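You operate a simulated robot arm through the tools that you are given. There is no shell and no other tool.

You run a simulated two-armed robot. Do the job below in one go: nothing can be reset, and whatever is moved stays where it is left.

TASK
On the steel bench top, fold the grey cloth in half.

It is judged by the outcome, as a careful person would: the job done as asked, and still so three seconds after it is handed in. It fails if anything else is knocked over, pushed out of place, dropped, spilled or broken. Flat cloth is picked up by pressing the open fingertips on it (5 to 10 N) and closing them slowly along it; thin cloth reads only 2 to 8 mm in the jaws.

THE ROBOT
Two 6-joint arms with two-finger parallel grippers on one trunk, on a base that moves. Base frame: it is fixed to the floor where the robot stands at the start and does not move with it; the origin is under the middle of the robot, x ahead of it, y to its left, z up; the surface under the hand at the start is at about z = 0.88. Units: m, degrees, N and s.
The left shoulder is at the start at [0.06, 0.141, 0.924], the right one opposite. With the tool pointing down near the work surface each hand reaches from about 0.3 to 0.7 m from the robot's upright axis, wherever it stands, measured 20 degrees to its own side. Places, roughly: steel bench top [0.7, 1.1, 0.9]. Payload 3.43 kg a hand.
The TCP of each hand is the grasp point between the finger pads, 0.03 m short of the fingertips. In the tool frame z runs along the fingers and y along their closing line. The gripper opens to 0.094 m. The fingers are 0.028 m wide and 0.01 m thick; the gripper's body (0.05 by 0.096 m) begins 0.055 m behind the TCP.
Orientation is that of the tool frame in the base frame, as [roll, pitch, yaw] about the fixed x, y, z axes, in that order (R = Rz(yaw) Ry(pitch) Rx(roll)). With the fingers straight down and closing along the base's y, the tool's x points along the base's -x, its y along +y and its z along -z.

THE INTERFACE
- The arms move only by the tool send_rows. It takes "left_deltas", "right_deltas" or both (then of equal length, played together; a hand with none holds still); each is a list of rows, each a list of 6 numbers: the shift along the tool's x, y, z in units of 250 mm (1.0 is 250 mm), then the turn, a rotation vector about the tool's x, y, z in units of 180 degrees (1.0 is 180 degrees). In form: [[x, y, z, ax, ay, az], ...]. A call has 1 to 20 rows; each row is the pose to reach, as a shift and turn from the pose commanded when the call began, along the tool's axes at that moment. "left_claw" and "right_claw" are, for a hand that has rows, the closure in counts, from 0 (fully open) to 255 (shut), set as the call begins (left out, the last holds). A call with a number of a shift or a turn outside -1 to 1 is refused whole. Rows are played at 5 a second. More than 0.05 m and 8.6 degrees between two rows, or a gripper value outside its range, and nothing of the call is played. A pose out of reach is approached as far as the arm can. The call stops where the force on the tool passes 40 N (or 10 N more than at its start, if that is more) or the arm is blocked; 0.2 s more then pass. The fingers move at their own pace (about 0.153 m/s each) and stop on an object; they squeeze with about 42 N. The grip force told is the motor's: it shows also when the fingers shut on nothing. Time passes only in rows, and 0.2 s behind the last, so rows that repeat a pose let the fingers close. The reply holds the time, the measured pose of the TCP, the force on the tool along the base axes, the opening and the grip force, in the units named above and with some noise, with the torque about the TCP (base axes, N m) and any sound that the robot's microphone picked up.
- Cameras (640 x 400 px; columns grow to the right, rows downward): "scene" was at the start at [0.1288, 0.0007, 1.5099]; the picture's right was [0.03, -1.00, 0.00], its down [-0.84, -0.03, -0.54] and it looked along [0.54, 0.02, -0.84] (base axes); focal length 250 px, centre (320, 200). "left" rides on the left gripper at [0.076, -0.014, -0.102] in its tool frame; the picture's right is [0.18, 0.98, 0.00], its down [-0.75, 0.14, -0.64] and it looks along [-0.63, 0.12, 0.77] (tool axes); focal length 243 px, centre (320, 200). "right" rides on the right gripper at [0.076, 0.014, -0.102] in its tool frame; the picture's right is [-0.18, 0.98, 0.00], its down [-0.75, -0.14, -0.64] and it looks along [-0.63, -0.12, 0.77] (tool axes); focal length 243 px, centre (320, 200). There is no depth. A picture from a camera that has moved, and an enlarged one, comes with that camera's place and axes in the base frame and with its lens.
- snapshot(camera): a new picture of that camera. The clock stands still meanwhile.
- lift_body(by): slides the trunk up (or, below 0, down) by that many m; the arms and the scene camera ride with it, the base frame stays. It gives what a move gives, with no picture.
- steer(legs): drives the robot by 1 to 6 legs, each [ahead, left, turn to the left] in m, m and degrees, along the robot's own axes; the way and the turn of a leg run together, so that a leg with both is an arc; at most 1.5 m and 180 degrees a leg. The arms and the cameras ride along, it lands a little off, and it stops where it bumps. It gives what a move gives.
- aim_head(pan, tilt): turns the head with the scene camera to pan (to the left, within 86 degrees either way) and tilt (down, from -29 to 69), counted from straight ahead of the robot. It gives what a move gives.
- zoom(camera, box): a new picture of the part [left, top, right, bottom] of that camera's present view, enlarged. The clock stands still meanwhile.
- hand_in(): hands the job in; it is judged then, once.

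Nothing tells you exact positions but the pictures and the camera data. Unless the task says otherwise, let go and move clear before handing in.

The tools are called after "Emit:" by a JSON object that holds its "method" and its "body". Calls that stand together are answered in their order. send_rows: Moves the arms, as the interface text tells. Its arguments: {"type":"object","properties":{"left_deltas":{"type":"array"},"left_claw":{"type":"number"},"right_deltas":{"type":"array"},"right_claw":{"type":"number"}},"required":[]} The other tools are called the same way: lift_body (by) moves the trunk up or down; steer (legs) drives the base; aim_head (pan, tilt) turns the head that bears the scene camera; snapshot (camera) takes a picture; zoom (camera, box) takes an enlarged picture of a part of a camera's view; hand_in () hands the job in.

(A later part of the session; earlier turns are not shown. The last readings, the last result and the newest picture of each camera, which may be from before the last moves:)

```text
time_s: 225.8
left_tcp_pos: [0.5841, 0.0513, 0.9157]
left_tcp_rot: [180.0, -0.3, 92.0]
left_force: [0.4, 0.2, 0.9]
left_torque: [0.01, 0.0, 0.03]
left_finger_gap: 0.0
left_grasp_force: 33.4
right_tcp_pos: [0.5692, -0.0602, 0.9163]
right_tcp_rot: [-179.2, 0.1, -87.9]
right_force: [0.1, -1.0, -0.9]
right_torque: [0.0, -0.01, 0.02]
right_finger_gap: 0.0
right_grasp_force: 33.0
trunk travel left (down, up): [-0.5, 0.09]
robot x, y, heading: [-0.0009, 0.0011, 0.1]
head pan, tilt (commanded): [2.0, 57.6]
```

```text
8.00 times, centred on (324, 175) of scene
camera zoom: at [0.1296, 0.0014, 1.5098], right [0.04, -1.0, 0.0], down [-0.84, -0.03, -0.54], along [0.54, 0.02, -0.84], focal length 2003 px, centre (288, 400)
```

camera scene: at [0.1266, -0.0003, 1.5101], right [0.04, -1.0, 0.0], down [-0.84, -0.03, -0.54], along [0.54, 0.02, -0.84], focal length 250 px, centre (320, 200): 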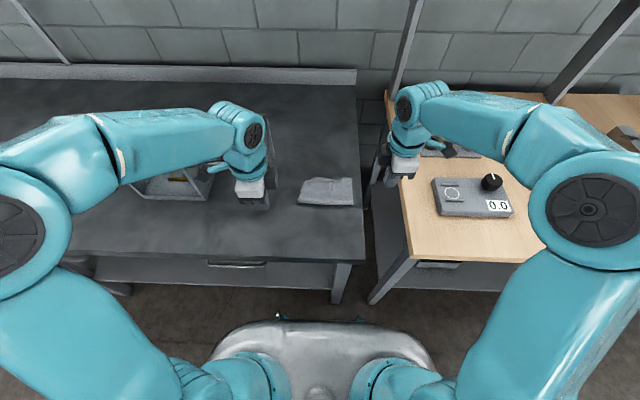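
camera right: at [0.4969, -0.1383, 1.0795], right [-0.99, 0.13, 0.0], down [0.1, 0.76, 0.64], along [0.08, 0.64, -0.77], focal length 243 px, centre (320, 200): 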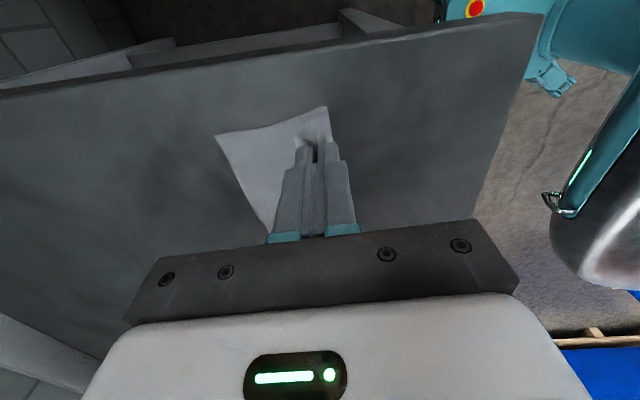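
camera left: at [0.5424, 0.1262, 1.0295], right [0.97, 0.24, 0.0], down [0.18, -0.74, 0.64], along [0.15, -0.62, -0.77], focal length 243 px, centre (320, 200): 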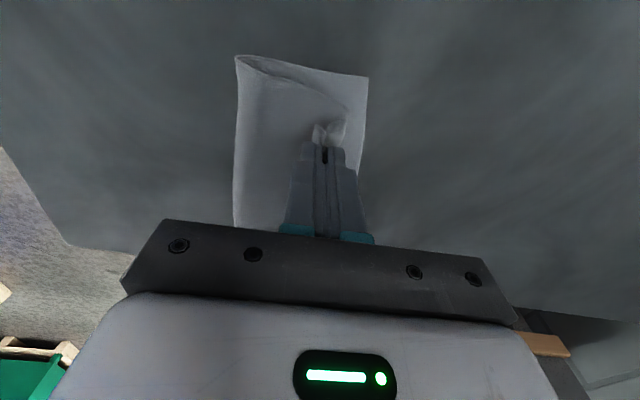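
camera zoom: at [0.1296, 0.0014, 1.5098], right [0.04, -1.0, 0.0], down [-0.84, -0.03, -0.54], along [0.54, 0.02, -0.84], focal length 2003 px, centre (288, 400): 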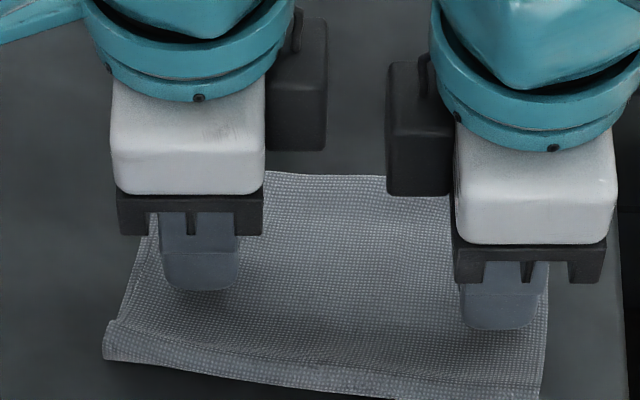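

Emit:
{"method": "send_rows", "body": {"left_deltas": [[0.008, 0.02, 0, 0, 0, 0], [0.016, 0.04, 0, 0, 0, 0], [0.016, 0.04, 0, 0, 0, 0]], "right_deltas": [[0, 0, 0.008, 0, 0, 0], [0, 0, 0.017, 0, 0, 0], [0, 0, 0.017, 0, 0, 0]]}}

Emit:
{"method": "send_rows", "body": {"right_deltas": [[0, 0, 0.003, 0, 0, 0], [0, 0, 0.005, 0, 0, 0], [0, 0, 0.005, 0, 0, 0]]}}

```text
time_s: 226.6
left_tcp_pos: [0.5922, 0.056, 0.9172]
left_tcp_rot: [179.9, -0.4, 92.1]
left_force: [0.3, 0.9, -0.1]
left_torque: [0.03, 0.0, -0.02]
left_finger_gap: 0.0001
left_grasp_force: 33.0
right_tcp_pos: [0.5673, -0.0617, 0.9133]
right_tcp_rot: [-179.0, 0.2, -88.0]
right_force: [-0.4, -0.5, -0.5]
right_torque: [0.02, -0.03, 0.03]
right_finger_gap: 0.0
right_grasp_force: 32.8
trunk travel left (down, up): [-0.5, 0.09]
robot x, y, heading: [0.0022, 0.0047, -0.0]
head pan, tilt (commanded): [2.0, 57.6]
```

```text
time_s: 227.4
left_tcp_pos: [0.5935, 0.0557, 0.9165]
left_tcp_rot: [179.9, -0.3, 92.2]
left_force: [-0.5, 0.1, -0.2]
left_torque: [0.01, 0.01, 0.0]
left_finger_gap: 0.0
left_grasp_force: 33.0
right_tcp_pos: [0.5689, -0.0618, 0.9115]
right_tcp_rot: [-179.1, 0.1, -87.9]
right_force: [0.2, 0.7, 2.8]
right_torque: [-0.02, 0.02, 0.01]
right_finger_gap: 0.0003
right_grasp_force: 32.9
trunk travel left (down, up): [-0.5, 0.09]
robot x, y, heading: [-0.0009, -0.0009, 0.1]
head pan, tilt (commanded): [2.0, 57.6]
```

Emit:
{"method": "send_rows", "body": {"left_deltas": [[0, 0, 0.004, 0, 0, 0], [0, 0, 0.007, 0, 0, 0], [0, 0.02, 0.007, 0, 0, 0], [-0.001, 0.04, 0.007, 0, 0, 0], [-0.002, 0.06, 0.007, 0, 0, 0], [-0.003, 0.08, 0.007, 0, 0, 0], [-0.003, 0.08, 0.007, 0, 0, 0]], "right_deltas": [[0, 0, 0.002, 0, 0, 0], [0, 0, 0.0035, 0, 0, 0], [0, 0, 0.0035, 0, 0, 0], [0, 0, 0.0035, 0, 0, 0], [0, 0, 0.0035, 0, 0, 0], [0, 0, 0.0035, 0, 0, 0], [0, 0, 0.0035, 0, 0, 0]]}}

Emit:
{"method": "zoom", "body": {"camera": "left", "box": [160, 20, 480, 220]}}

Emit:
{"method": "zoom", "body": {"camera": "scene", "box": [284, 150, 364, 200]}}

```text
time_s: 229.0
left_tcp_pos: [0.6143, 0.0547, 0.9149]
left_tcp_rot: [179.9, -0.3, 92.1]
left_force: [0.2, -0.1, 0.4]
left_torque: [0.04, 0.03, -0.01]
left_finger_gap: 0.0
left_grasp_force: 33.0
right_tcp_pos: [0.5696, -0.0617, 0.913]
right_tcp_rot: [-178.9, 0.2, -87.9]
right_force: [1.4, -0.7, 16.6]
right_torque: [-0.22, -0.03, 0.02]
right_finger_gap: 0.0001
right_grasp_force: 32.8
trunk travel left (down, up): [-0.5, 0.09]
robot x, y, heading: [0.0012, -0.0009, -0.2]
head pan, tilt (commanded): [2.0, 57.6]
```

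```text
2.00 times, centred on (320, 120) of left
camera zoom: at [0.5971, 0.13, 1.0175], right [0.98, 0.22, 0.0], down [0.17, -0.75, 0.64], along [0.14, -0.62, -0.77], focal length 485 px, centre (320, 360)
```

zoom: 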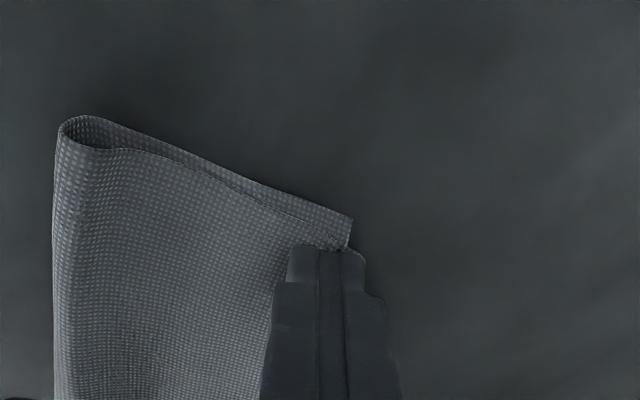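

```text
8.00 times, centred on (324, 175) of scene
camera zoom: at [0.1277, 0.0008, 1.5101], right [0.03, -1.0, 0.0], down [-0.84, -0.03, -0.54], along [0.54, 0.02, -0.84], focal length 2003 px, centre (288, 400)
```

zoom: 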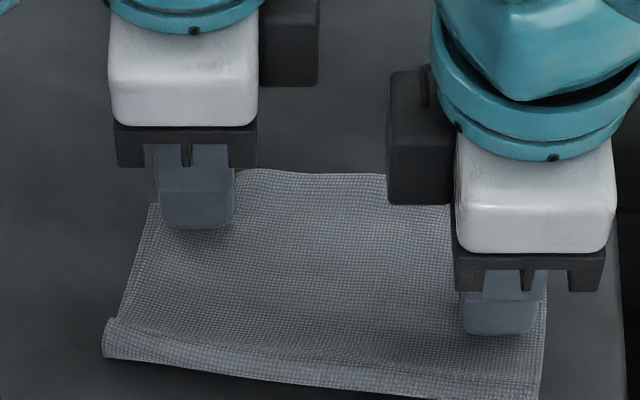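

Held firmly this time. I'll push the last bit past the corner, press it down, ease back a little and lift.

Emit:
{"method": "send_rows", "body": {"left_deltas": [[-0.001, 0.02, 0, 0, 0, 0], [-0.002, 0.04, -0.006, 0, 0, 0], [-0.003, 0.056, -0.01, 0, 0, 0], [-0.003, 0.066, -0.006, 0, 0, 0], [-0.003, 0.066, 0.006, 0, 0, 0], [-0.003, 0.066, 0.012, 0, 0, 0], [-0.003, 0.066, 0.012, 0, 0, 0]]}}

Emit:
{"method": "zoom", "body": {"camera": "left", "box": [160, 20, 480, 220]}}

Emit:
{"method": "zoom", "body": {"camera": "scene", "box": [284, 150, 364, 200]}}

```text
time_s: 230.6
left_tcp_pos: [0.6289, 0.0556, 0.911]
left_tcp_rot: [179.8, -0.3, 92.1]
left_force: [0.8, -0.4, -0.1]
left_torque: [0.03, -0.01, 0.01]
left_finger_gap: 0.0
left_grasp_force: 33.7
right_tcp_pos: [0.5681, -0.0621, 0.9105]
right_tcp_rot: [-179.0, 0.3, -87.9]
right_force: [3.9, -0.2, 20.8]
right_torque: [-0.21, -0.08, 0.03]
right_finger_gap: 0.0
right_grasp_force: 33.0
trunk travel left (down, up): [-0.5, 0.09]
robot x, y, heading: [-0.0031, 0.0032, 0.1]
head pan, tilt (commanded): [2.0, 57.6]
```

```text
2.00 times, centred on (320, 120) of left
camera zoom: at [0.613, 0.13, 1.0147], right [0.98, 0.22, 0.0], down [0.17, -0.75, 0.64], along [0.14, -0.62, -0.77], focal length 485 px, centre (320, 360)
```

zoom: 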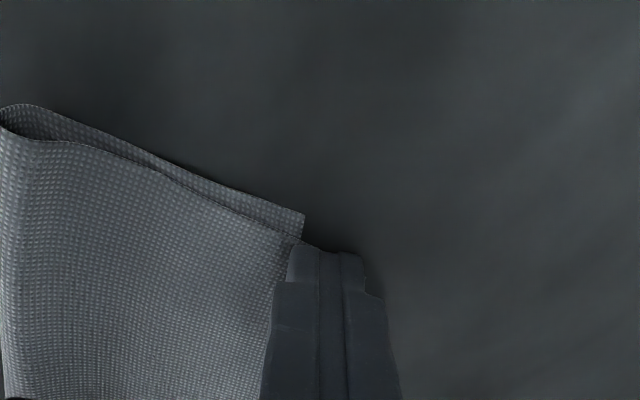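

```text
8.00 times, centred on (324, 175) of scene
camera zoom: at [0.1274, 0.0009, 1.5101], right [0.03, -1.0, 0.0], down [-0.84, -0.03, -0.54], along [0.54, 0.02, -0.84], focal length 2003 px, centre (288, 400)
```

zoom: 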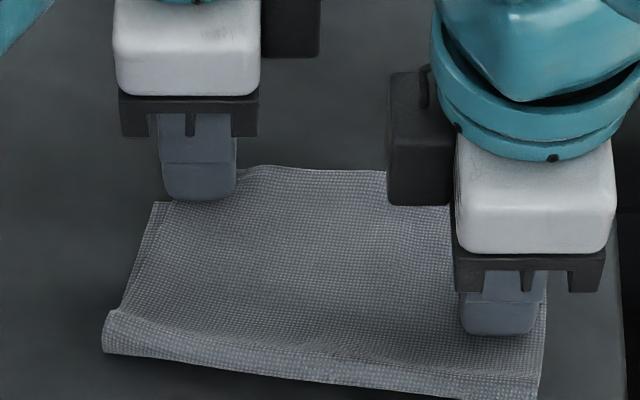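

Emit:
{"method": "send_rows", "body": {"left_deltas": [[0, -0.012, 0, 0, 0, 0], [0, -0.02, -0.01, 0, 0, 0], [0, -0.02, -0.06, 0, 0, 0], [0, -0.02, -0.16, 0, 0, 0], [0, -0.02, -0.26, 0, 0, 0], [0.01, -0.16, -0.32, 0, 0, 0], [0.02, -0.32, -0.36, 0, 0, 0]]}}

Emit:
{"method": "zoom", "body": {"camera": "left", "box": [200, 0, 520, 200]}}

Emit:
{"method": "zoom", "body": {"camera": "scene", "box": [284, 150, 364, 200]}}

```text
time_s: 232.2
left_tcp_pos: [0.5467, 0.0574, 1.0036]
left_tcp_rot: [179.7, -0.3, 92.1]
left_force: [-0.2, -0.8, 0.3]
left_torque: [-0.01, 0.01, 0.03]
left_finger_gap: 0.0002
left_grasp_force: 32.5
right_tcp_pos: [0.5675, -0.0606, 0.9117]
right_tcp_rot: [-178.9, 0.1, -87.9]
right_force: [-1.0, 1.1, 24.7]
right_torque: [-0.19, 0.12, 0.0]
right_finger_gap: 0.0001
right_grasp_force: 33.0
trunk travel left (down, up): [-0.5, 0.09]
robot x, y, heading: [0.0008, 0.0003, -0.1]
head pan, tilt (commanded): [2.0, 57.6]
```

```text
2.00 times, centred on (360, 100) of left
camera zoom: at [0.5297, 0.1326, 1.1065], right [0.98, 0.22, 0.0], down [0.17, -0.75, 0.64], along [0.14, -0.62, -0.77], focal length 485 px, centre (240, 400)
```

zoom: 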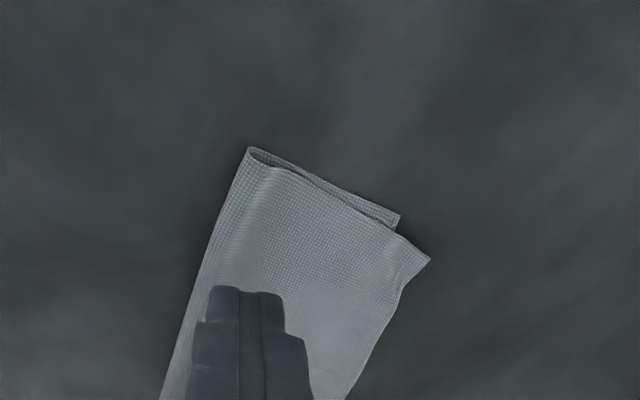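

```text
8.00 times, centred on (324, 175) of scene
camera zoom: at [0.1262, 0.0011, 1.5101], right [0.03, -1.0, 0.0], down [-0.84, -0.03, -0.54], along [0.54, 0.02, -0.84], focal length 2003 px, centre (288, 400)
```

zoom: 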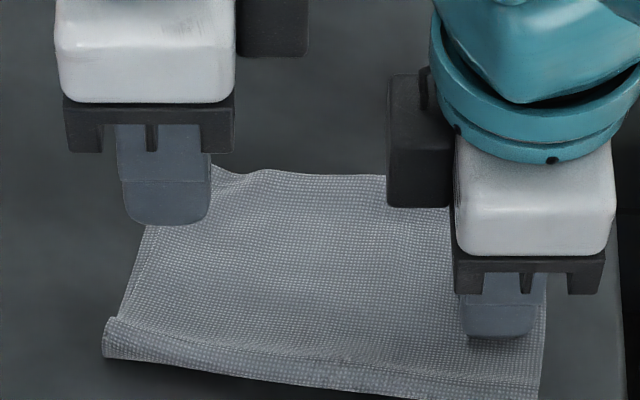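

The left corner is flat now too, with no tuck. The flap overshoots the bottom edge by about 1.5–2 cm, and since it now lies the right way up, I can grip its free edge and set it back. I'll lift the right hand first and measure.

Emit:
{"method": "send_rows", "body": {"left_deltas": [[0, -0.14, -0.04, 0, 0, 0], [0.06, -0.28, -0.08, 0, 0, 0], [0.16, -0.4, -0.1, 0, 0, 0], [0.28, -0.5, -0.1, 0, 0, 0], [0.4, -0.56, -0.1, 0, 0, 0]], "right_deltas": [[0, 0, -0.04, 0, 0, 0], [0, 0, -0.14, 0, 0, 0], [0.02, 0, -0.28, 0, 0, 0], [0.14, 0.04, -0.4, 0, 0, 0], [0.3, 0.08, -0.46, 0, 0, 0]]}}

Emit:
{"method": "zoom", "body": {"camera": "scene", "box": [284, 155, 364, 205]}}

```text
time_s: 233.4
left_tcp_pos: [0.4061, 0.1518, 1.0257]
left_tcp_rot: [180.0, -0.3, 92.1]
left_force: [0.1, -0.1, 0.2]
left_torque: [0.01, -0.01, 0.01]
left_finger_gap: 0.0
left_grasp_force: 32.9
right_tcp_pos: [0.5513, -0.1392, 1.0247]
right_tcp_rot: [-179.2, 0.2, -87.9]
right_force: [-0.4, -0.3, -0.7]
right_torque: [-0.03, 0.0, -0.02]
right_finger_gap: 0.0001
right_grasp_force: 33.0
trunk travel left (down, up): [-0.5, 0.09]
robot x, y, heading: [-0.0007, -0.0015, -0.0]
head pan, tilt (commanded): [2.0, 57.6]
```

```text
8.00 times, centred on (324, 180) of scene
camera zoom: at [0.1295, 0.0009, 1.5098], right [0.04, -1.0, 0.0], down [-0.84, -0.03, -0.54], along [0.54, 0.02, -0.84], focal length 2003 px, centre (288, 360)
```

zoom: 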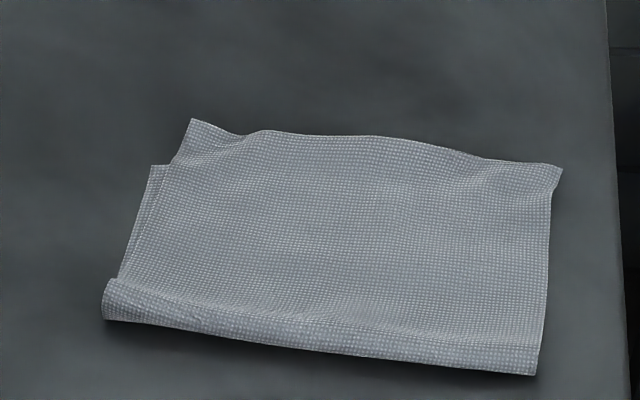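

The fold is clean and flat, but the top half is about 2.5 cm longer than the bottom. I'll grip the flap's overhanging free edge, only the top layer, with both hands. Then I'll lift it back over the fold and lay it down again flush with the bottom edge.

Emit:
{"method": "send_rows", "body": {"left_deltas": [[-0.156, -0.006, 0, 0, 0, 0.01], [-0.312, -0.012, 0, 0, 0, 0.02], [-0.4677, -0.0171, 0, 0, 0, 0.03], [-0.475, 0.16, 0, 0, 0, 0.04], [-0.482, 0.34, 0.02, 0, 0, 0.05], [-0.489, 0.52, 0.06, 0, 0, 0.05], [-0.495, 0.7, 0.12, 0, 0, 0.05], [-0.5005, 0.87, 0.2, 0, 0, 0.05], [-0.5005, 0.8787, 0.283, 0, 0, 0.05], [-0.5005, 0.8787, 0.283, 0, 0, 0.05]], "right_deltas": [[0, 0, 0, 0, 0, 0.01], [0, 0, 0, 0, 0, 0.02], [0, 0, 0, 0, 0, 0.03], [-0.05, -0.05, 0, 0, 0, 0.04], [-0.1, -0.1, 0.03, 0, 0, 0.05], [-0.15, -0.15, 0.08, 0, 0, 0.05], [-0.2, -0.2, 0.14, 0, 0, 0.05], [-0.2765, -0.2759, 0.21, 0, 0, 0.05], [-0.2765, -0.2759, 0.279, 0, 0, 0.05], [-0.2765, -0.2759, 0.279, 0, 0, 0.05]], "left_claw": 212, "right_claw": 212}}

Emit:
{"method": "zoom", "body": {"camera": "left", "box": [160, 20, 480, 220]}}

Emit:
{"method": "zoom", "body": {"camera": "right", "box": [160, 20, 480, 220]}}

Emit:
{"method": "zoom", "body": {"camera": "scene", "box": [254, 110, 394, 200]}}

```text
time_s: 235.6
left_tcp_pos: [0.6324, 0.0334, 0.9562]
left_tcp_rot: [-179.9, -0.2, 83.1]
left_force: [1.4, 0.1, -0.2]
left_torque: [0.02, 0.0, -0.03]
left_finger_gap: 0.0161
left_grasp_force: 0.1
right_tcp_pos: [0.6191, -0.0654, 0.9539]
right_tcp_rot: [-179.3, 0.5, -96.9]
right_force: [0.1, 0.4, 0.1]
right_torque: [-0.01, -0.01, 0.02]
right_finger_gap: 0.0161
right_grasp_force: 0.0
trunk travel left (down, up): [-0.5, 0.09]
robot x, y, heading: [-0.0001, -0.0025, 0.3]
head pan, tilt (commanded): [2.0, 57.6]
```

```text
2.00 times, centred on (320, 120) of left
camera zoom: at [0.6287, 0.11, 1.0594], right [1.0, 0.06, 0.0], down [0.05, -0.77, 0.64], along [0.04, -0.64, -0.77], focal length 485 px, centre (320, 360)
```

zoom: 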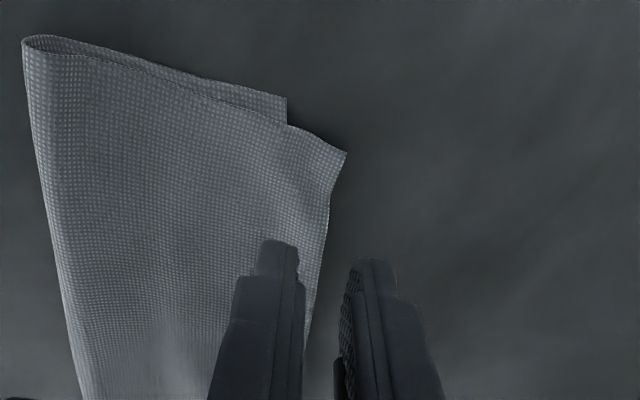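

```text
2.00 times, centred on (320, 120) of right
camera zoom: at [0.5941, -0.14, 1.0565], right [-0.95, 0.3, -0.01], down [0.22, 0.73, 0.65], along [0.2, 0.62, -0.76], focal length 485 px, centre (320, 360)
```

zoom: 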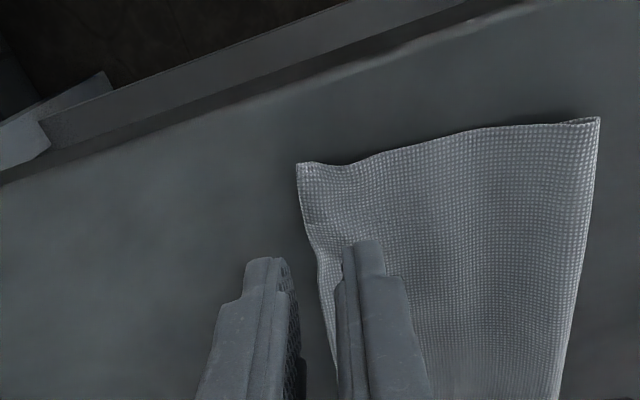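

```text
4.44 times, centred on (324, 155) of scene
camera zoom: at [0.1305, 0.0004, 1.5097], right [0.04, -1.0, 0.0], down [-0.84, -0.03, -0.54], along [0.53, 0.02, -0.84], focal length 1113 px, centre (302, 400)
```

zoom: 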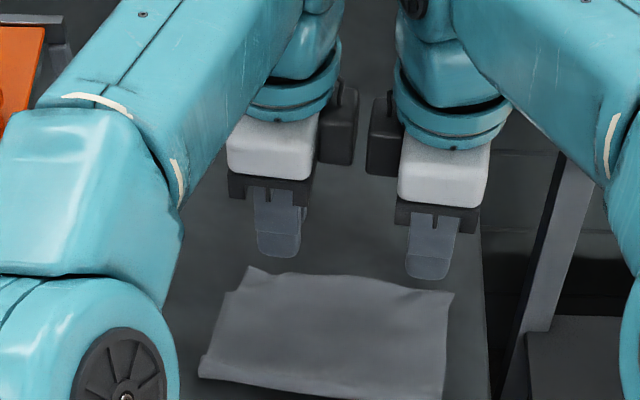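

Both jaws straddle the flap's free edge, with only the top layer between the fingers. I'll lower to the bench.

Emit:
{"method": "send_rows", "body": {"left_deltas": [[0, -0.006, 0.04, 0, 0, 0], [0, -0.012, 0.08, 0, 0, 0], [0, -0.012, 0.12, 0, 0, 0], [0, -0.012, 0.155, 0, 0, 0], [0, -0.012, 0.17, 0, 0, 0], [0, -0.012, 0.17, 0, 0, 0]], "right_deltas": [[0, 0, 0.04, 0, 0, 0], [0, 0, 0.08, 0, 0, 0], [0, 0, 0.12, 0, 0, 0], [0, 0, 0.15, 0, 0, 0], [0, 0, 0.163, 0, 0, 0], [0, 0, 0.163, 0, 0, 0]]}}

Emit:
{"method": "zoom", "body": {"camera": "left", "box": [200, 60, 440, 210]}}

Emit:
{"method": "zoom", "body": {"camera": "right", "box": [200, 60, 440, 210]}}

```text
time_s: 237.0
left_tcp_pos: [0.6277, 0.0354, 0.9134]
left_tcp_rot: [179.9, -0.3, 83.0]
left_force: [0.3, -0.3, 0.4]
left_torque: [-0.01, -0.02, 0.0]
left_finger_gap: 0.0157
left_grasp_force: 0.1
right_tcp_pos: [0.6192, -0.0669, 0.9154]
right_tcp_rot: [-179.2, 0.4, -96.9]
right_force: [-1.2, -0.4, -0.3]
right_torque: [0.01, 0.0, -0.01]
right_finger_gap: 0.016
right_grasp_force: 0.1
trunk travel left (down, up): [-0.5, 0.09]
robot x, y, heading: [0.0004, -0.0013, 0.2]
head pan, tilt (commanded): [2.0, 57.6]
```

```text
2.67 times, centred on (320, 135) of left
camera zoom: at [0.6228, 0.112, 1.0166], right [1.0, 0.06, 0.0], down [0.05, -0.77, 0.64], along [0.04, -0.64, -0.77], focal length 647 px, centre (320, 373)
```

zoom: 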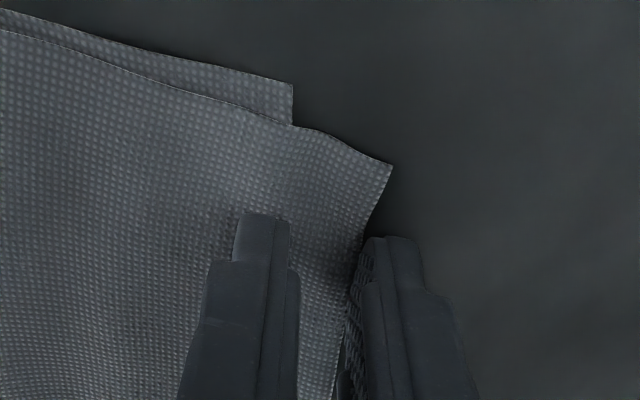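

```text
2.67 times, centred on (320, 135) of right
camera zoom: at [0.5948, -0.1403, 1.0166], right [-0.95, 0.3, -0.01], down [0.22, 0.73, 0.65], along [0.2, 0.62, -0.76], focal length 647 px, centre (320, 373)
```

zoom: 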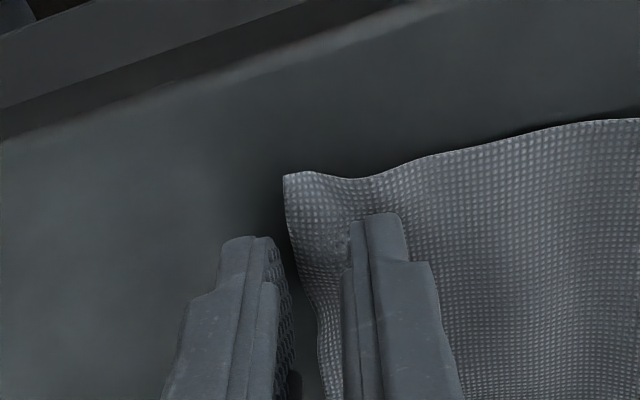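

Good placement on both. I'll press to light contact and close slowly.

Emit:
{"method": "send_rows", "body": {"left_deltas": [[0, 0, 0.004, 0, 0, 0], [0, 0, 0.008, 0, 0, 0], [0, 0, 0.008, 0, 0, 0]], "right_deltas": [[0, 0, 0.006, 0, 0, 0], [0, 0, 0.012, 0, 0, 0], [0, 0, 0.012, 0, 0, 0]]}}

Emit:
{"method": "send_rows", "body": {"left_deltas": [[0, 0, 0.002, 0, 0, 0], [0, 0, 0.003, 0, 0, 0], [0, 0, 0.003, 0, 0, 0]], "right_deltas": [[0, 0, 0.002, 0, 0, 0], [0, 0, 0.003, 0, 0, 0], [0, 0, 0.003, 0, 0, 0]]}}

```text
time_s: 237.8
left_tcp_pos: [0.6272, 0.0356, 0.9124]
left_tcp_rot: [180.0, -0.3, 83.1]
left_force: [0.3, 0.0, 0.0]
left_torque: [-0.01, 0.01, 0.0]
left_finger_gap: 0.0158
left_grasp_force: 0.0
right_tcp_pos: [0.6176, -0.0669, 0.9135]
right_tcp_rot: [-179.1, 0.4, -96.9]
right_force: [0.4, 0.7, -0.1]
right_torque: [-0.02, 0.03, -0.02]
right_finger_gap: 0.0157
right_grasp_force: 0.0
trunk travel left (down, up): [-0.5, 0.09]
robot x, y, heading: [-0.0022, -0.0024, -0.2]
head pan, tilt (commanded): [2.0, 57.6]
```

```text
time_s: 238.6
left_tcp_pos: [0.6279, 0.0361, 0.9125]
left_tcp_rot: [179.9, -0.4, 83.2]
left_force: [0.2, -1.5, 7.3]
left_torque: [-0.05, 0.07, 0.01]
left_finger_gap: 0.0157
left_grasp_force: 0.0
right_tcp_pos: [0.6173, -0.0664, 0.9116]
right_tcp_rot: [-179.2, 0.4, -96.9]
right_force: [0.0, -0.1, 1.6]
right_torque: [-0.01, 0.04, -0.01]
right_finger_gap: 0.0156
right_grasp_force: 0.1
trunk travel left (down, up): [-0.5, 0.09]
robot x, y, heading: [-0.0021, 0.0005, -0.0]
head pan, tilt (commanded): [2.0, 57.6]
```

Emit:
{"method": "send_rows", "body": {"left_deltas": [[0, 0, 0, 0, 0, 0], [0, 0, 0, 0, 0, 0], [0, 0, 0, 0, 0, 0]], "right_deltas": [[0, 0, 0.0025, 0, 0, 0], [0, 0, 0.0025, 0, 0, 0], [0, 0, 0.0025, 0, 0, 0]], "left_claw": 220, "right_claw": 220}}

Emit:
{"method": "send_rows", "body": {"left_deltas": [[0, 0, 0, 0, 0, 0], [0, 0, 0, 0, 0, 0]], "right_deltas": [[0, 0, 0, 0, 0, 0], [0, 0, 0, 0, 0, 0]], "left_claw": 230, "right_claw": 230}}

Emit:
{"method": "zoom", "body": {"camera": "left", "box": [200, 60, 440, 210]}}

Emit:
{"method": "zoom", "body": {"camera": "right", "box": [200, 60, 440, 210]}}

```text
time_s: 239.4
left_tcp_pos: [0.6264, 0.0354, 0.9127]
left_tcp_rot: [179.9, -0.4, 83.0]
left_force: [1.6, -0.7, 9.6]
left_torque: [-0.02, 0.05, 0.0]
left_finger_gap: 0.0121
left_grasp_force: 0.1
right_tcp_pos: [0.619, -0.066, 0.9116]
right_tcp_rot: [-179.1, 0.3, -96.9]
right_force: [0.0, -0.4, 4.2]
right_torque: [-0.05, 0.06, -0.04]
right_finger_gap: 0.013
right_grasp_force: 0.4
trunk travel left (down, up): [-0.5, 0.09]
robot x, y, heading: [-0.0004, 0.0011, 0.2]
head pan, tilt (commanded): [2.0, 57.6]
```

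```text
time_s: 240.0
left_tcp_pos: [0.6268, 0.036, 0.9123]
left_tcp_rot: [179.8, -0.3, 83.2]
left_force: [1.4, -0.1, 10.3]
left_torque: [-0.04, 0.1, 0.02]
left_finger_gap: 0.0089
left_grasp_force: 0.1
right_tcp_pos: [0.6181, -0.0655, 0.9121]
right_tcp_rot: [-179.1, 0.4, -96.9]
right_force: [0.5, -0.4, 5.6]
right_torque: [-0.02, 0.04, 0.01]
right_finger_gap: 0.0086
right_grasp_force: 0.1
trunk travel left (down, up): [-0.5, 0.09]
robot x, y, heading: [0.0005, 0.0007, -0.2]
head pan, tilt (commanded): [2.0, 57.6]
```

```text
2.67 times, centred on (320, 135) of left
camera zoom: at [0.6222, 0.1125, 1.0142], right [1.0, 0.06, 0.0], down [0.05, -0.77, 0.64], along [0.04, -0.64, -0.77], focal length 647 px, centre (320, 373)
```

zoom: 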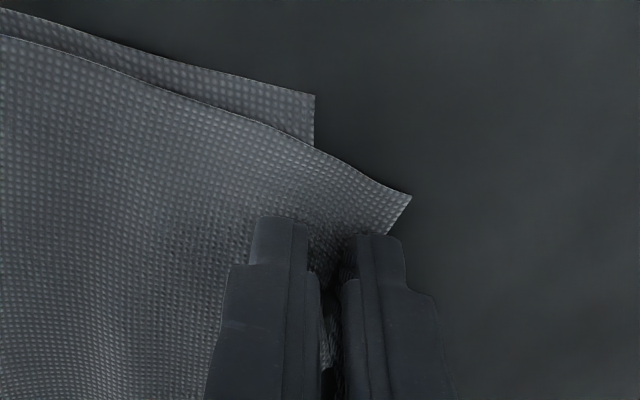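

```text
2.67 times, centred on (320, 135) of right
camera zoom: at [0.5937, -0.1399, 1.013], right [-0.95, 0.3, -0.01], down [0.22, 0.73, 0.65], along [0.21, 0.62, -0.76], focal length 647 px, centre (320, 373)
```

zoom: 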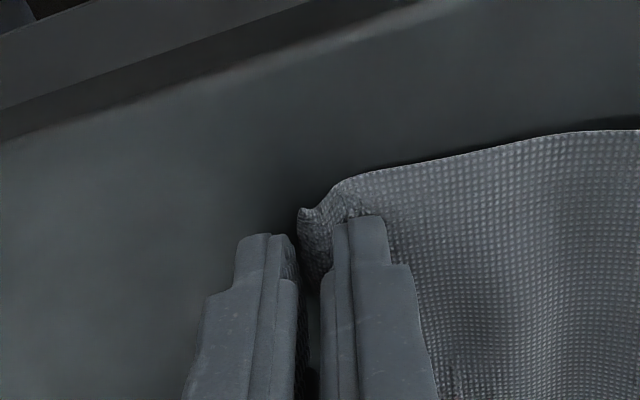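

Emit:
{"method": "send_rows", "body": {"left_deltas": [[0, 0, 0, 0, 0, 0], [0, 0, 0, 0, 0, 0]], "right_deltas": [[0, 0, 0, 0, 0, 0], [0, 0, 0, 0, 0, 0]], "left_claw": 241, "right_claw": 241}}

Emit:
{"method": "send_rows", "body": {"left_deltas": [[0, 0, 0, 0, 0, 0], [0, 0, 0, 0, 0, 0], [0, 0, 0, 0, 0, 0], [0, 0, 0, 0, 0, 0]], "right_deltas": [[0, 0, 0, 0, 0, 0], [0, 0, 0, 0, 0, 0], [0, 0, 0, 0, 0, 0], [0, 0, 0, 0, 0, 0]], "left_claw": 255, "right_claw": 255}}

Emit:
{"method": "zoom", "body": {"camera": "left", "box": [160, 20, 480, 220]}}

Emit:
{"method": "zoom", "body": {"camera": "right", "box": [160, 20, 480, 220]}}

```text
time_s: 240.6
left_tcp_pos: [0.6265, 0.0365, 0.9108]
left_tcp_rot: [179.8, -0.2, 83.0]
left_force: [1.4, 0.0, 10.6]
left_torque: [-0.04, 0.04, 0.02]
left_finger_gap: 0.0049
left_grasp_force: 0.0
right_tcp_pos: [0.6179, -0.0669, 0.9121]
right_tcp_rot: [-179.2, 0.4, -96.9]
right_force: [0.0, -0.6, 5.1]
right_torque: [-0.07, 0.04, -0.01]
right_finger_gap: 0.0054
right_grasp_force: 0.1
trunk travel left (down, up): [-0.5, 0.09]
robot x, y, heading: [-0.0016, 0.0001, 0.0]
head pan, tilt (commanded): [2.0, 57.6]
```

```text
time_s: 241.6
left_tcp_pos: [0.6265, 0.0354, 0.912]
left_tcp_rot: [179.9, -0.3, 83.1]
left_force: [-2.1, 0.3, 10.9]
left_torque: [0.0, 0.1, -0.02]
left_finger_gap: 0.0017
left_grasp_force: 36.4
right_tcp_pos: [0.6174, -0.0656, 0.9127]
right_tcp_rot: [-179.2, 0.4, -96.9]
right_force: [-0.2, 0.3, 4.8]
right_torque: [-0.02, 0.05, -0.05]
right_finger_gap: 0.0016
right_grasp_force: 36.3
trunk travel left (down, up): [-0.5, 0.09]
robot x, y, heading: [0.0027, -0.0003, 0.0]
head pan, tilt (commanded): [2.0, 57.6]
```

```text
2.00 times, centred on (320, 120) of left
camera zoom: at [0.6219, 0.1125, 1.0142], right [1.0, 0.06, 0.0], down [0.05, -0.77, 0.64], along [0.04, -0.64, -0.77], focal length 485 px, centre (320, 360)
```

zoom: 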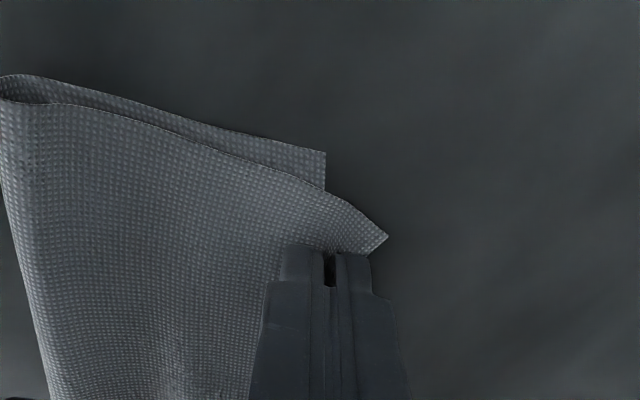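

```text
2.00 times, centred on (320, 120) of right
camera zoom: at [0.5934, -0.1399, 1.013], right [-0.95, 0.3, -0.01], down [0.22, 0.73, 0.65], along [0.21, 0.62, -0.76], focal length 485 px, centre (320, 360)
```

zoom: 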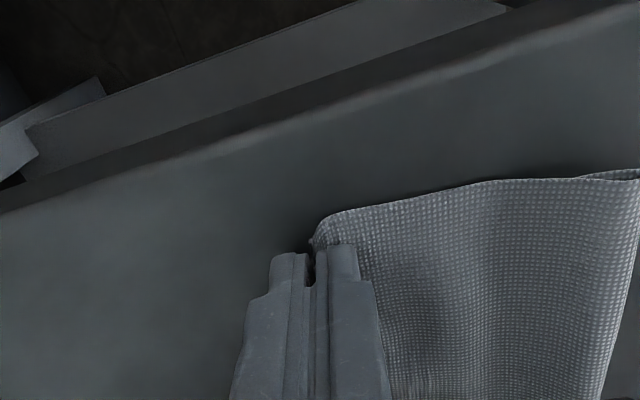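

Both hands hold just the flap's edge. I'll lift it up over the fold line to reset the fold, then lay it down again about 2.4 cm shorter and 6 mm further left.

Emit:
{"method": "send_rows", "body": {"left_deltas": [[0.0006, -0.016, -0.08, 0, 0, 0], [0.0026, -0.064, -0.16, 0, 0, 0], [0.0055, -0.136, -0.228, 0, 0, 0], [0.0089, -0.22, -0.276, 0, 0, 0], [0.0121, -0.3, -0.296, 0, 0, 0], [0.0145, -0.36, -0.296, 0, 0, 0], [0.0145, -0.36, -0.288, 0, 0, 0], [0.013, -0.32, -0.296, 0, 0, 0], [0.0218, -0.264, -0.284, 0, 0, 0], [0.031, -0.211, -0.248, 0, 0, 0], [0.0293, -0.171, -0.2, 0, 0, 0], [0.028, -0.139, -0.148, 0, 0, 0], [0.0271, -0.115, -0.096, 0, 0, 0], [0.0265, -0.101, -0.052, 0, 0, 0], [0.0263, -0.095, -0.02, 0, 0, 0], [0.0263, -0.095, -0.02, 0, 0, 0]], "right_deltas": [[-0.0006, 0.016, -0.08, 0, 0, 0], [-0.0026, 0.064, -0.16, 0, 0, 0], [-0.0055, 0.136, -0.228, 0, 0, 0], [-0.0089, 0.22, -0.276, 0, 0, 0], [-0.0121, 0.3, -0.296, 0, 0, 0], [-0.0145, 0.36, -0.296, 0, 0, 0], [-0.0145, 0.36, -0.288, 0, 0, 0], [-0.013, 0.318, -0.296, 0, 0, 0], [-0.0218, 0.26, -0.284, 0, 0, 0], [-0.031, 0.206, -0.248, 0, 0, 0], [-0.0293, 0.165, -0.2, 0, 0, 0], [-0.028, 0.132, -0.148, 0, 0, 0], [-0.0271, 0.108, -0.096, 0, 0, 0], [-0.0265, 0.093, -0.052, 0, 0, 0], [-0.0263, 0.087, -0.02, 0, 0, 0], [-0.0263, 0.087, -0.02, 0, 0, 0]]}}

Emit:
{"method": "zoom", "body": {"camera": "scene", "box": [284, 155, 364, 205]}}

Emit:
{"method": "zoom", "body": {"camera": "left", "box": [160, 20, 480, 220]}}

Emit:
{"method": "zoom", "body": {"camera": "right", "box": [160, 20, 480, 220]}}

```text
time_s: 245.0
left_tcp_pos: [0.6048, 0.0452, 0.9164]
left_tcp_rot: [-180.0, -0.3, 83.1]
left_force: [-0.4, -0.3, 0.2]
left_torque: [0.01, 0.03, 0.02]
left_finger_gap: 0.0016
left_grasp_force: 36.4
right_tcp_pos: [0.5966, -0.0574, 0.9162]
right_tcp_rot: [-179.1, 0.3, -96.8]
right_force: [0.0, 0.6, 0.7]
right_torque: [0.03, -0.05, -0.02]
right_finger_gap: 0.0016
right_grasp_force: 35.9
trunk travel left (down, up): [-0.5, 0.09]
robot x, y, heading: [0.0001, 0.0032, -0.3]
head pan, tilt (commanded): [2.0, 57.6]
```

```text
8.00 times, centred on (324, 180) of scene
camera zoom: at [0.1287, 0.0008, 1.5099], right [0.03, -1.0, 0.0], down [-0.84, -0.03, -0.54], along [0.54, 0.02, -0.84], focal length 2003 px, centre (288, 360)
```

zoom: 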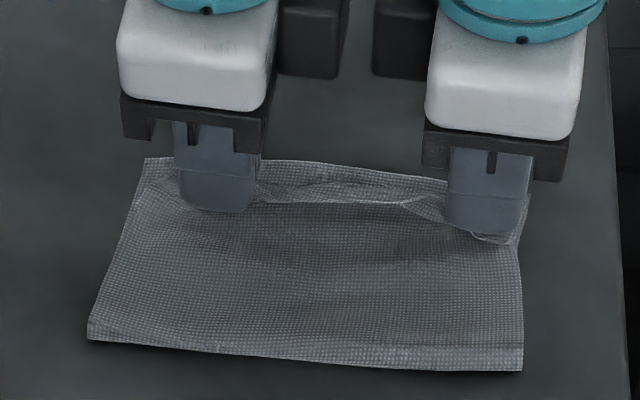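

```text
2.00 times, centred on (320, 120) of left
camera zoom: at [0.6001, 0.1221, 1.0186], right [1.0, 0.06, 0.0], down [0.05, -0.77, 0.64], along [0.04, -0.64, -0.77], focal length 485 px, centre (320, 360)
```

zoom: 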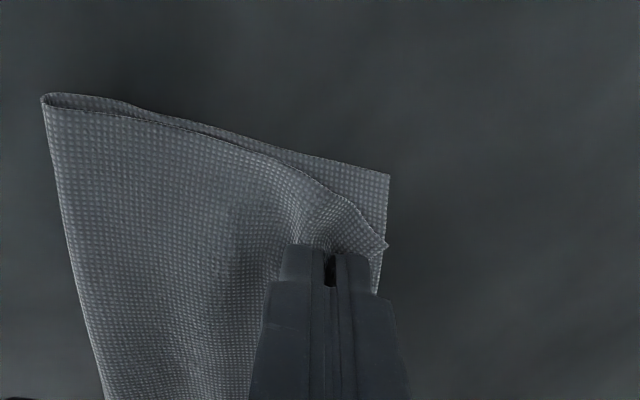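

```text
2.00 times, centred on (320, 120) of right
camera zoom: at [0.5731, -0.1312, 1.0175], right [-0.95, 0.3, -0.01], down [0.22, 0.73, 0.65], along [0.2, 0.62, -0.76], focal length 485 px, centre (320, 360)
```

zoom: 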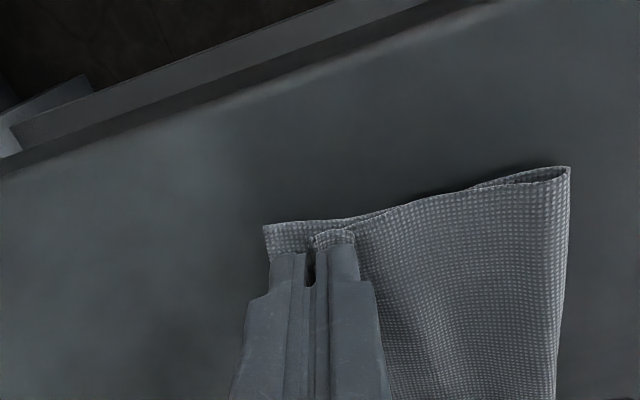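

This is a great result: fold at -90/-85 mm, the edges flush within a few millimetres, and the sides lined up. I'll open the jaws gently and lift away.

Emit:
{"method": "send_rows", "body": {"left_deltas": [[0, 0, 0.006, 0, 0, 0], [0, 0, 0.008, 0, 0, 0], [0, 0, 0.008, 0, 0, 0]], "right_deltas": [[0, 0, 0.006, 0, 0, 0], [0, 0, 0.008, 0, 0, 0], [0, 0, 0.008, 0, 0, 0]]}}

Emit:
{"method": "send_rows", "body": {"left_deltas": [[0, 0, 0, 0, 0, 0], [0, 0, 0, 0, 0, 0]], "right_deltas": [[0, 0, 0, 0, 0, 0], [0, 0, 0, 0, 0, 0]], "left_claw": 238, "right_claw": 238}}

Emit:
{"method": "send_rows", "body": {"left_deltas": [[0, 0, -0.004, 0, 0, 0], [0, 0, -0.008, 0, 0, 0], [0, 0, -0.008, 0, 0, 0]], "right_deltas": [[0, 0, -0.004, 0, 0, 0], [0, 0, -0.008, 0, 0, 0], [0, 0, -0.008, 0, 0, 0]], "left_claw": 200, "right_claw": 200}}

Emit:
{"method": "zoom", "body": {"camera": "scene", "box": [284, 155, 364, 205]}}

Emit:
{"method": "zoom", "body": {"camera": "left", "box": [160, 20, 480, 220]}}

```text
time_s: 245.8
left_tcp_pos: [0.6052, 0.0453, 0.9137]
left_tcp_rot: [180.0, -0.3, 83.2]
left_force: [0.4, 0.7, 0.3]
left_torque: [0.01, -0.05, 0.02]
left_finger_gap: 0.0019
left_grasp_force: 36.4
right_tcp_pos: [0.5973, -0.0561, 0.9136]
right_tcp_rot: [-179.3, 0.4, -96.8]
right_force: [0.3, 0.7, 0.5]
right_torque: [0.02, -0.03, -0.01]
right_finger_gap: 0.0014
right_grasp_force: 36.0
trunk travel left (down, up): [-0.5, 0.09]
robot x, y, heading: [-0.0033, 0.0015, 0.2]
head pan, tilt (commanded): [2.0, 57.6]
```

```text
time_s: 246.4
left_tcp_pos: [0.6036, 0.0446, 0.914]
left_tcp_rot: [-180.0, -0.3, 83.1]
left_force: [-0.4, 0.2, 0.0]
left_torque: [0.0, -0.02, 0.02]
left_finger_gap: 0.0065
left_grasp_force: 0.1
right_tcp_pos: [0.598, -0.0568, 0.914]
right_tcp_rot: [-179.2, 0.3, -96.9]
right_force: [0.8, 0.0, -0.2]
right_torque: [0.01, 0.01, 0.03]
right_finger_gap: 0.0061
right_grasp_force: 0.1
trunk travel left (down, up): [-0.5, 0.09]
robot x, y, heading: [0.0, -0.0017, 0.0]
head pan, tilt (commanded): [2.0, 57.6]
```

```text
time_s: 247.2
left_tcp_pos: [0.6042, 0.0445, 0.9146]
left_tcp_rot: [-180.0, -0.2, 83.1]
left_force: [0.4, -0.9, -0.6]
left_torque: [0.0, -0.01, 0.0]
left_finger_gap: 0.0201
left_grasp_force: 0.0
right_tcp_pos: [0.5977, -0.0568, 0.9158]
right_tcp_rot: [-179.2, 0.3, -96.9]
right_force: [-0.3, 0.4, 0.1]
right_torque: [-0.05, -0.02, 0.02]
right_finger_gap: 0.0202
right_grasp_force: 0.1
trunk travel left (down, up): [-0.5, 0.09]
robot x, y, heading: [-0.0043, 0.0002, -0.1]
head pan, tilt (commanded): [2.0, 57.6]
```

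```text
8.00 times, centred on (324, 180) of scene
camera zoom: at [0.1292, 0.0007, 1.5098], right [0.03, -1.0, 0.0], down [-0.84, -0.03, -0.54], along [0.54, 0.02, -0.84], focal length 2003 px, centre (288, 360)
```

zoom: 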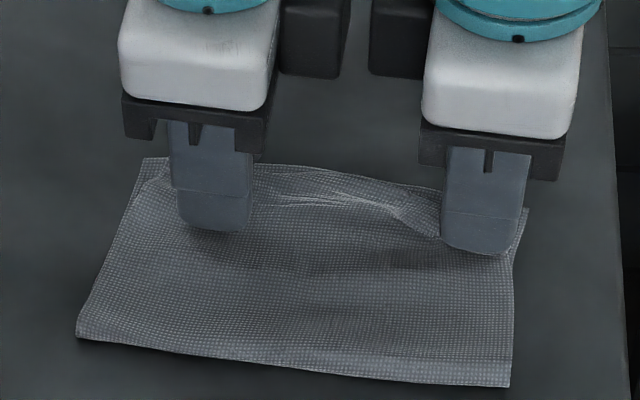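

```text
2.00 times, centred on (320, 120) of left
camera zoom: at [0.6005, 0.1215, 1.0183], right [1.0, 0.06, 0.0], down [0.05, -0.77, 0.64], along [0.04, -0.64, -0.77], focal length 485 px, centre (320, 360)
```

zoom: 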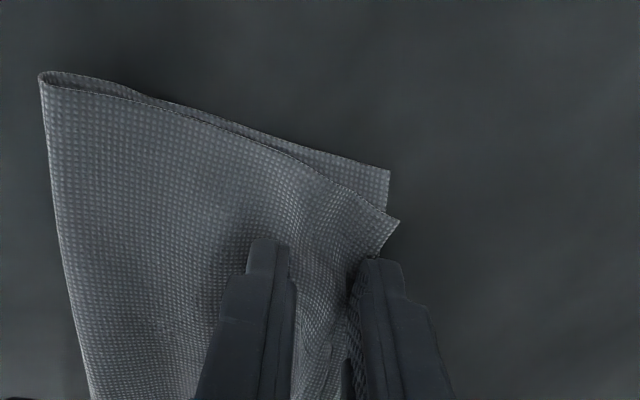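

Released neatly. I'll rise straight up and clear both hands away to view the result.

Emit:
{"method": "send_rows", "body": {"left_deltas": [[0, 0, -0.03, 0, 0, 0], [0, 0, -0.09, 0, 0, 0], [0, 0, -0.18, 0, 0, 0], [0, 0, -0.3, 0, 0, 0], [0, -0.12, -0.4, 0, 0, 0], [0.02, -0.28, -0.46, 0, 0, 0], [0.06, -0.44, -0.48, 0, 0, 0], [0.14, -0.58, -0.48, 0, 0, 0], [0.28, -0.68, -0.48, 0, 0, 0]], "right_deltas": [[0, 0, -0.03, 0, 0, 0], [0, 0, -0.09, 0, 0, 0], [0, 0, -0.18, 0, 0, 0], [0, 0, -0.3, 0, 0, 0], [0.06, 0.1, -0.4, 0, 0, 0], [0.16, 0.22, -0.46, 0, 0, 0], [0.3, 0.3, -0.48, 0, 0, 0], [0.46, 0.36, -0.48, 0, 0, 0], [0.6, 0.4, -0.48, 0, 0, 0]]}}

Emit:
{"method": "zoom", "body": {"camera": "scene", "box": [284, 155, 364, 205]}}

Emit:
{"method": "snapshot", "body": {"camera": "scene"}}

```text
time_s: 249.2
left_tcp_pos: [0.4451, 0.1345, 1.0354]
left_tcp_rot: [-179.9, -0.3, 83.1]
left_force: [0.5, -0.5, 0.7]
left_torque: [-0.05, 0.01, 0.01]
left_finger_gap: 0.0202
left_grasp_force: 0.0
right_tcp_pos: [0.478, -0.1933, 1.0346]
right_tcp_rot: [-179.2, 0.2, -96.8]
right_force: [-0.5, 0.5, 0.7]
right_torque: [-0.01, -0.02, 0.0]
right_finger_gap: 0.0204
right_grasp_force: 0.2
trunk travel left (down, up): [-0.5, 0.09]
robot x, y, heading: [-0.0021, 0.0005, -0.1]
head pan, tilt (commanded): [2.0, 57.6]
```

```text
8.00 times, centred on (324, 180) of scene
camera zoom: at [0.1285, 0.0013, 1.5099], right [0.04, -1.0, 0.0], down [-0.84, -0.03, -0.54], along [0.54, 0.02, -0.84], focal length 2003 px, centre (288, 360)
```

zoom: 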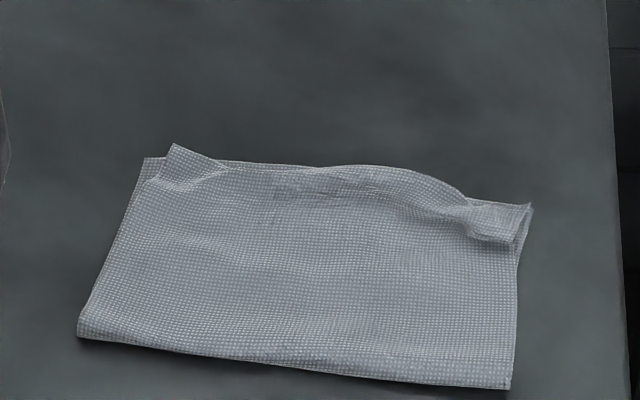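

```text
taken
camera scene: at [0.1285, 0.0013, 1.5099], right [0.04, -1.0, 0.0], down [-0.84, -0.03, -0.54], along [0.54, 0.02, -0.84], focal length 250 px, centre (320, 200)
```

scene: 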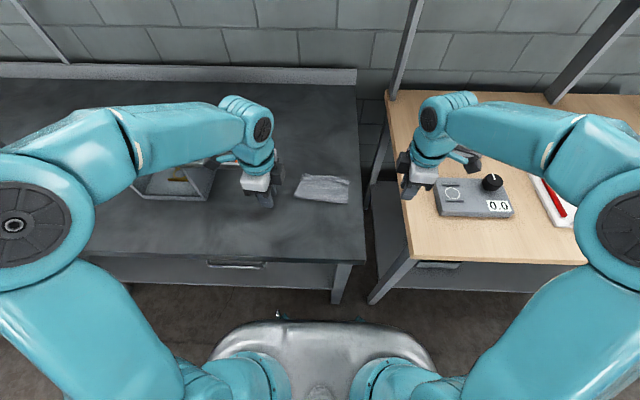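

The edges are now flush: the fold and both sides line up within a few millimetres. There's just a small 2 cm tuck at the far-right corner of the top layer. I'll pin with the left and flip that corner forward with the right, as before.

Emit:
{"method": "send_rows", "body": {"left_deltas": [[-0.12, 0.014, 0, 0, 0, 0], [-0.24, 0.028, 0, 0, 0, 0], [-0.3554, 0.043, 0.02, 0, 0, 0], [-0.34, 0.17, 0.06, 0, 0, 0], [-0.325, 0.3, 0.12, 0, 0, 0], [-0.31, 0.42, 0.2, 0, 0, 0], [-0.2978, 0.5191, 0.3, 0, 0, 0], [-0.2978, 0.5191, 0.4, 0, 0, 0], [-0.2978, 0.5191, 0.4776, 0, 0, 0], [-0.2978, 0.5191, 0.4776, 0, 0, 0]], "right_deltas": [[-0.11, -0.05, 0, 0, 0, 0], [-0.22, -0.1, 0, 0, 0, 0], [-0.33, -0.15, 0.03, 0, 0, 0], [-0.44, -0.2, 0.1, 0, 0, 0], [-0.5479, -0.2722, 0.18, 0, 0, 0], [-0.5479, -0.2722, 0.28, 0, 0, 0], [-0.5479, -0.2722, 0.37, 0, 0, 0], [-0.5479, -0.2722, 0.43, 0, 0, 0], [-0.5479, -0.2722, 0.46, 0, 0, 0], [-0.5479, -0.2722, 0.46, 0, 0, 0]], "left_claw": 255, "right_claw": 255}}

Emit:
{"method": "zoom", "body": {"camera": "right", "box": [160, 20, 480, 220]}}

Emit:
{"method": "zoom", "body": {"camera": "scene", "box": [284, 155, 364, 205]}}

```text
time_s: 251.4
left_tcp_pos: [0.5639, 0.0429, 0.9163]
left_tcp_rot: [180.0, -0.4, 83.1]
left_force: [0.2, 0.3, 0.0]
left_torque: [0.01, -0.01, -0.03]
left_finger_gap: 0.0
left_grasp_force: 33.1
right_tcp_pos: [0.5636, -0.0658, 0.9197]
right_tcp_rot: [-179.1, 0.4, -96.9]
right_force: [0.0, 0.0, 0.8]
right_torque: [0.0, 0.0, -0.01]
right_finger_gap: 0.0001
right_grasp_force: 33.1
trunk travel left (down, up): [-0.5, 0.09]
robot x, y, heading: [-0.002, 0.0033, 0.3]
head pan, tilt (commanded): [2.0, 57.6]
```

```text
2.00 times, centred on (320, 120) of right
camera zoom: at [0.5392, -0.1401, 1.0219], right [-0.95, 0.3, -0.01], down [0.22, 0.73, 0.65], along [0.2, 0.62, -0.76], focal length 485 px, centre (320, 360)
```

zoom: 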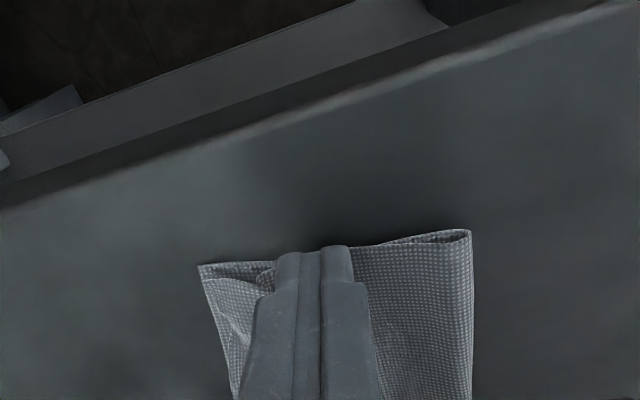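

```text
8.00 times, centred on (324, 180) of scene
camera zoom: at [0.1281, 0.0005, 1.5099], right [0.03, -1.0, 0.0], down [-0.84, -0.03, -0.54], along [0.54, 0.02, -0.84], focal length 2003 px, centre (288, 360)
```

zoom: 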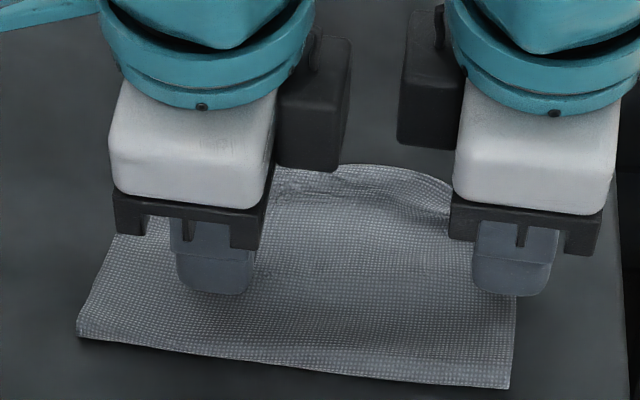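

Emit:
{"method": "send_rows", "body": {"left_deltas": [[0, 0, 0.01, 0, 0, 0], [0, 0, 0.018, 0, 0, 0], [0, 0, 0.018, 0, 0, 0]], "right_deltas": [[0, 0, 0.008, 0, 0, 0], [0, 0, 0.017, 0, 0, 0], [0, 0, 0.017, 0, 0, 0]]}}

Emit:
{"method": "send_rows", "body": {"left_deltas": [[0, 0, 0.003, 0, 0, 0], [0, 0, 0.006, 0, 0, 0], [0, 0, 0.006, 0, 0, 0]]}}

```text
time_s: 252.2
left_tcp_pos: [0.5659, 0.0449, 0.9111]
left_tcp_rot: [-179.9, -0.3, 83.0]
left_force: [0.3, 0.7, 1.3]
left_torque: [-0.01, 0.02, -0.01]
left_finger_gap: 0.0
left_grasp_force: 33.2
right_tcp_pos: [0.5631, -0.0654, 0.9167]
right_tcp_rot: [-179.2, 0.2, -96.9]
right_force: [-0.7, -0.6, -0.2]
right_torque: [0.01, 0.0, 0.0]
right_finger_gap: 0.0
right_grasp_force: 32.9
trunk travel left (down, up): [-0.5, 0.09]
robot x, y, heading: [0.0019, -0.0013, 0.0]
head pan, tilt (commanded): [2.0, 57.6]
```

```text
time_s: 253.0
left_tcp_pos: [0.5639, 0.0443, 0.912]
left_tcp_rot: [180.0, -0.3, 83.1]
left_force: [0.9, -0.6, 9.7]
left_torque: [-0.05, -0.02, 0.03]
left_finger_gap: 0.0
left_grasp_force: 33.3
right_tcp_pos: [0.5625, -0.0655, 0.9164]
right_tcp_rot: [-179.0, 0.4, -96.9]
right_force: [0.2, 0.8, 0.1]
right_torque: [0.02, 0.0, 0.02]
right_finger_gap: 0.0
right_grasp_force: 32.9
trunk travel left (down, up): [-0.5, 0.09]
robot x, y, heading: [0.0001, 0.0008, 0.1]
head pan, tilt (commanded): [2.0, 57.6]
```

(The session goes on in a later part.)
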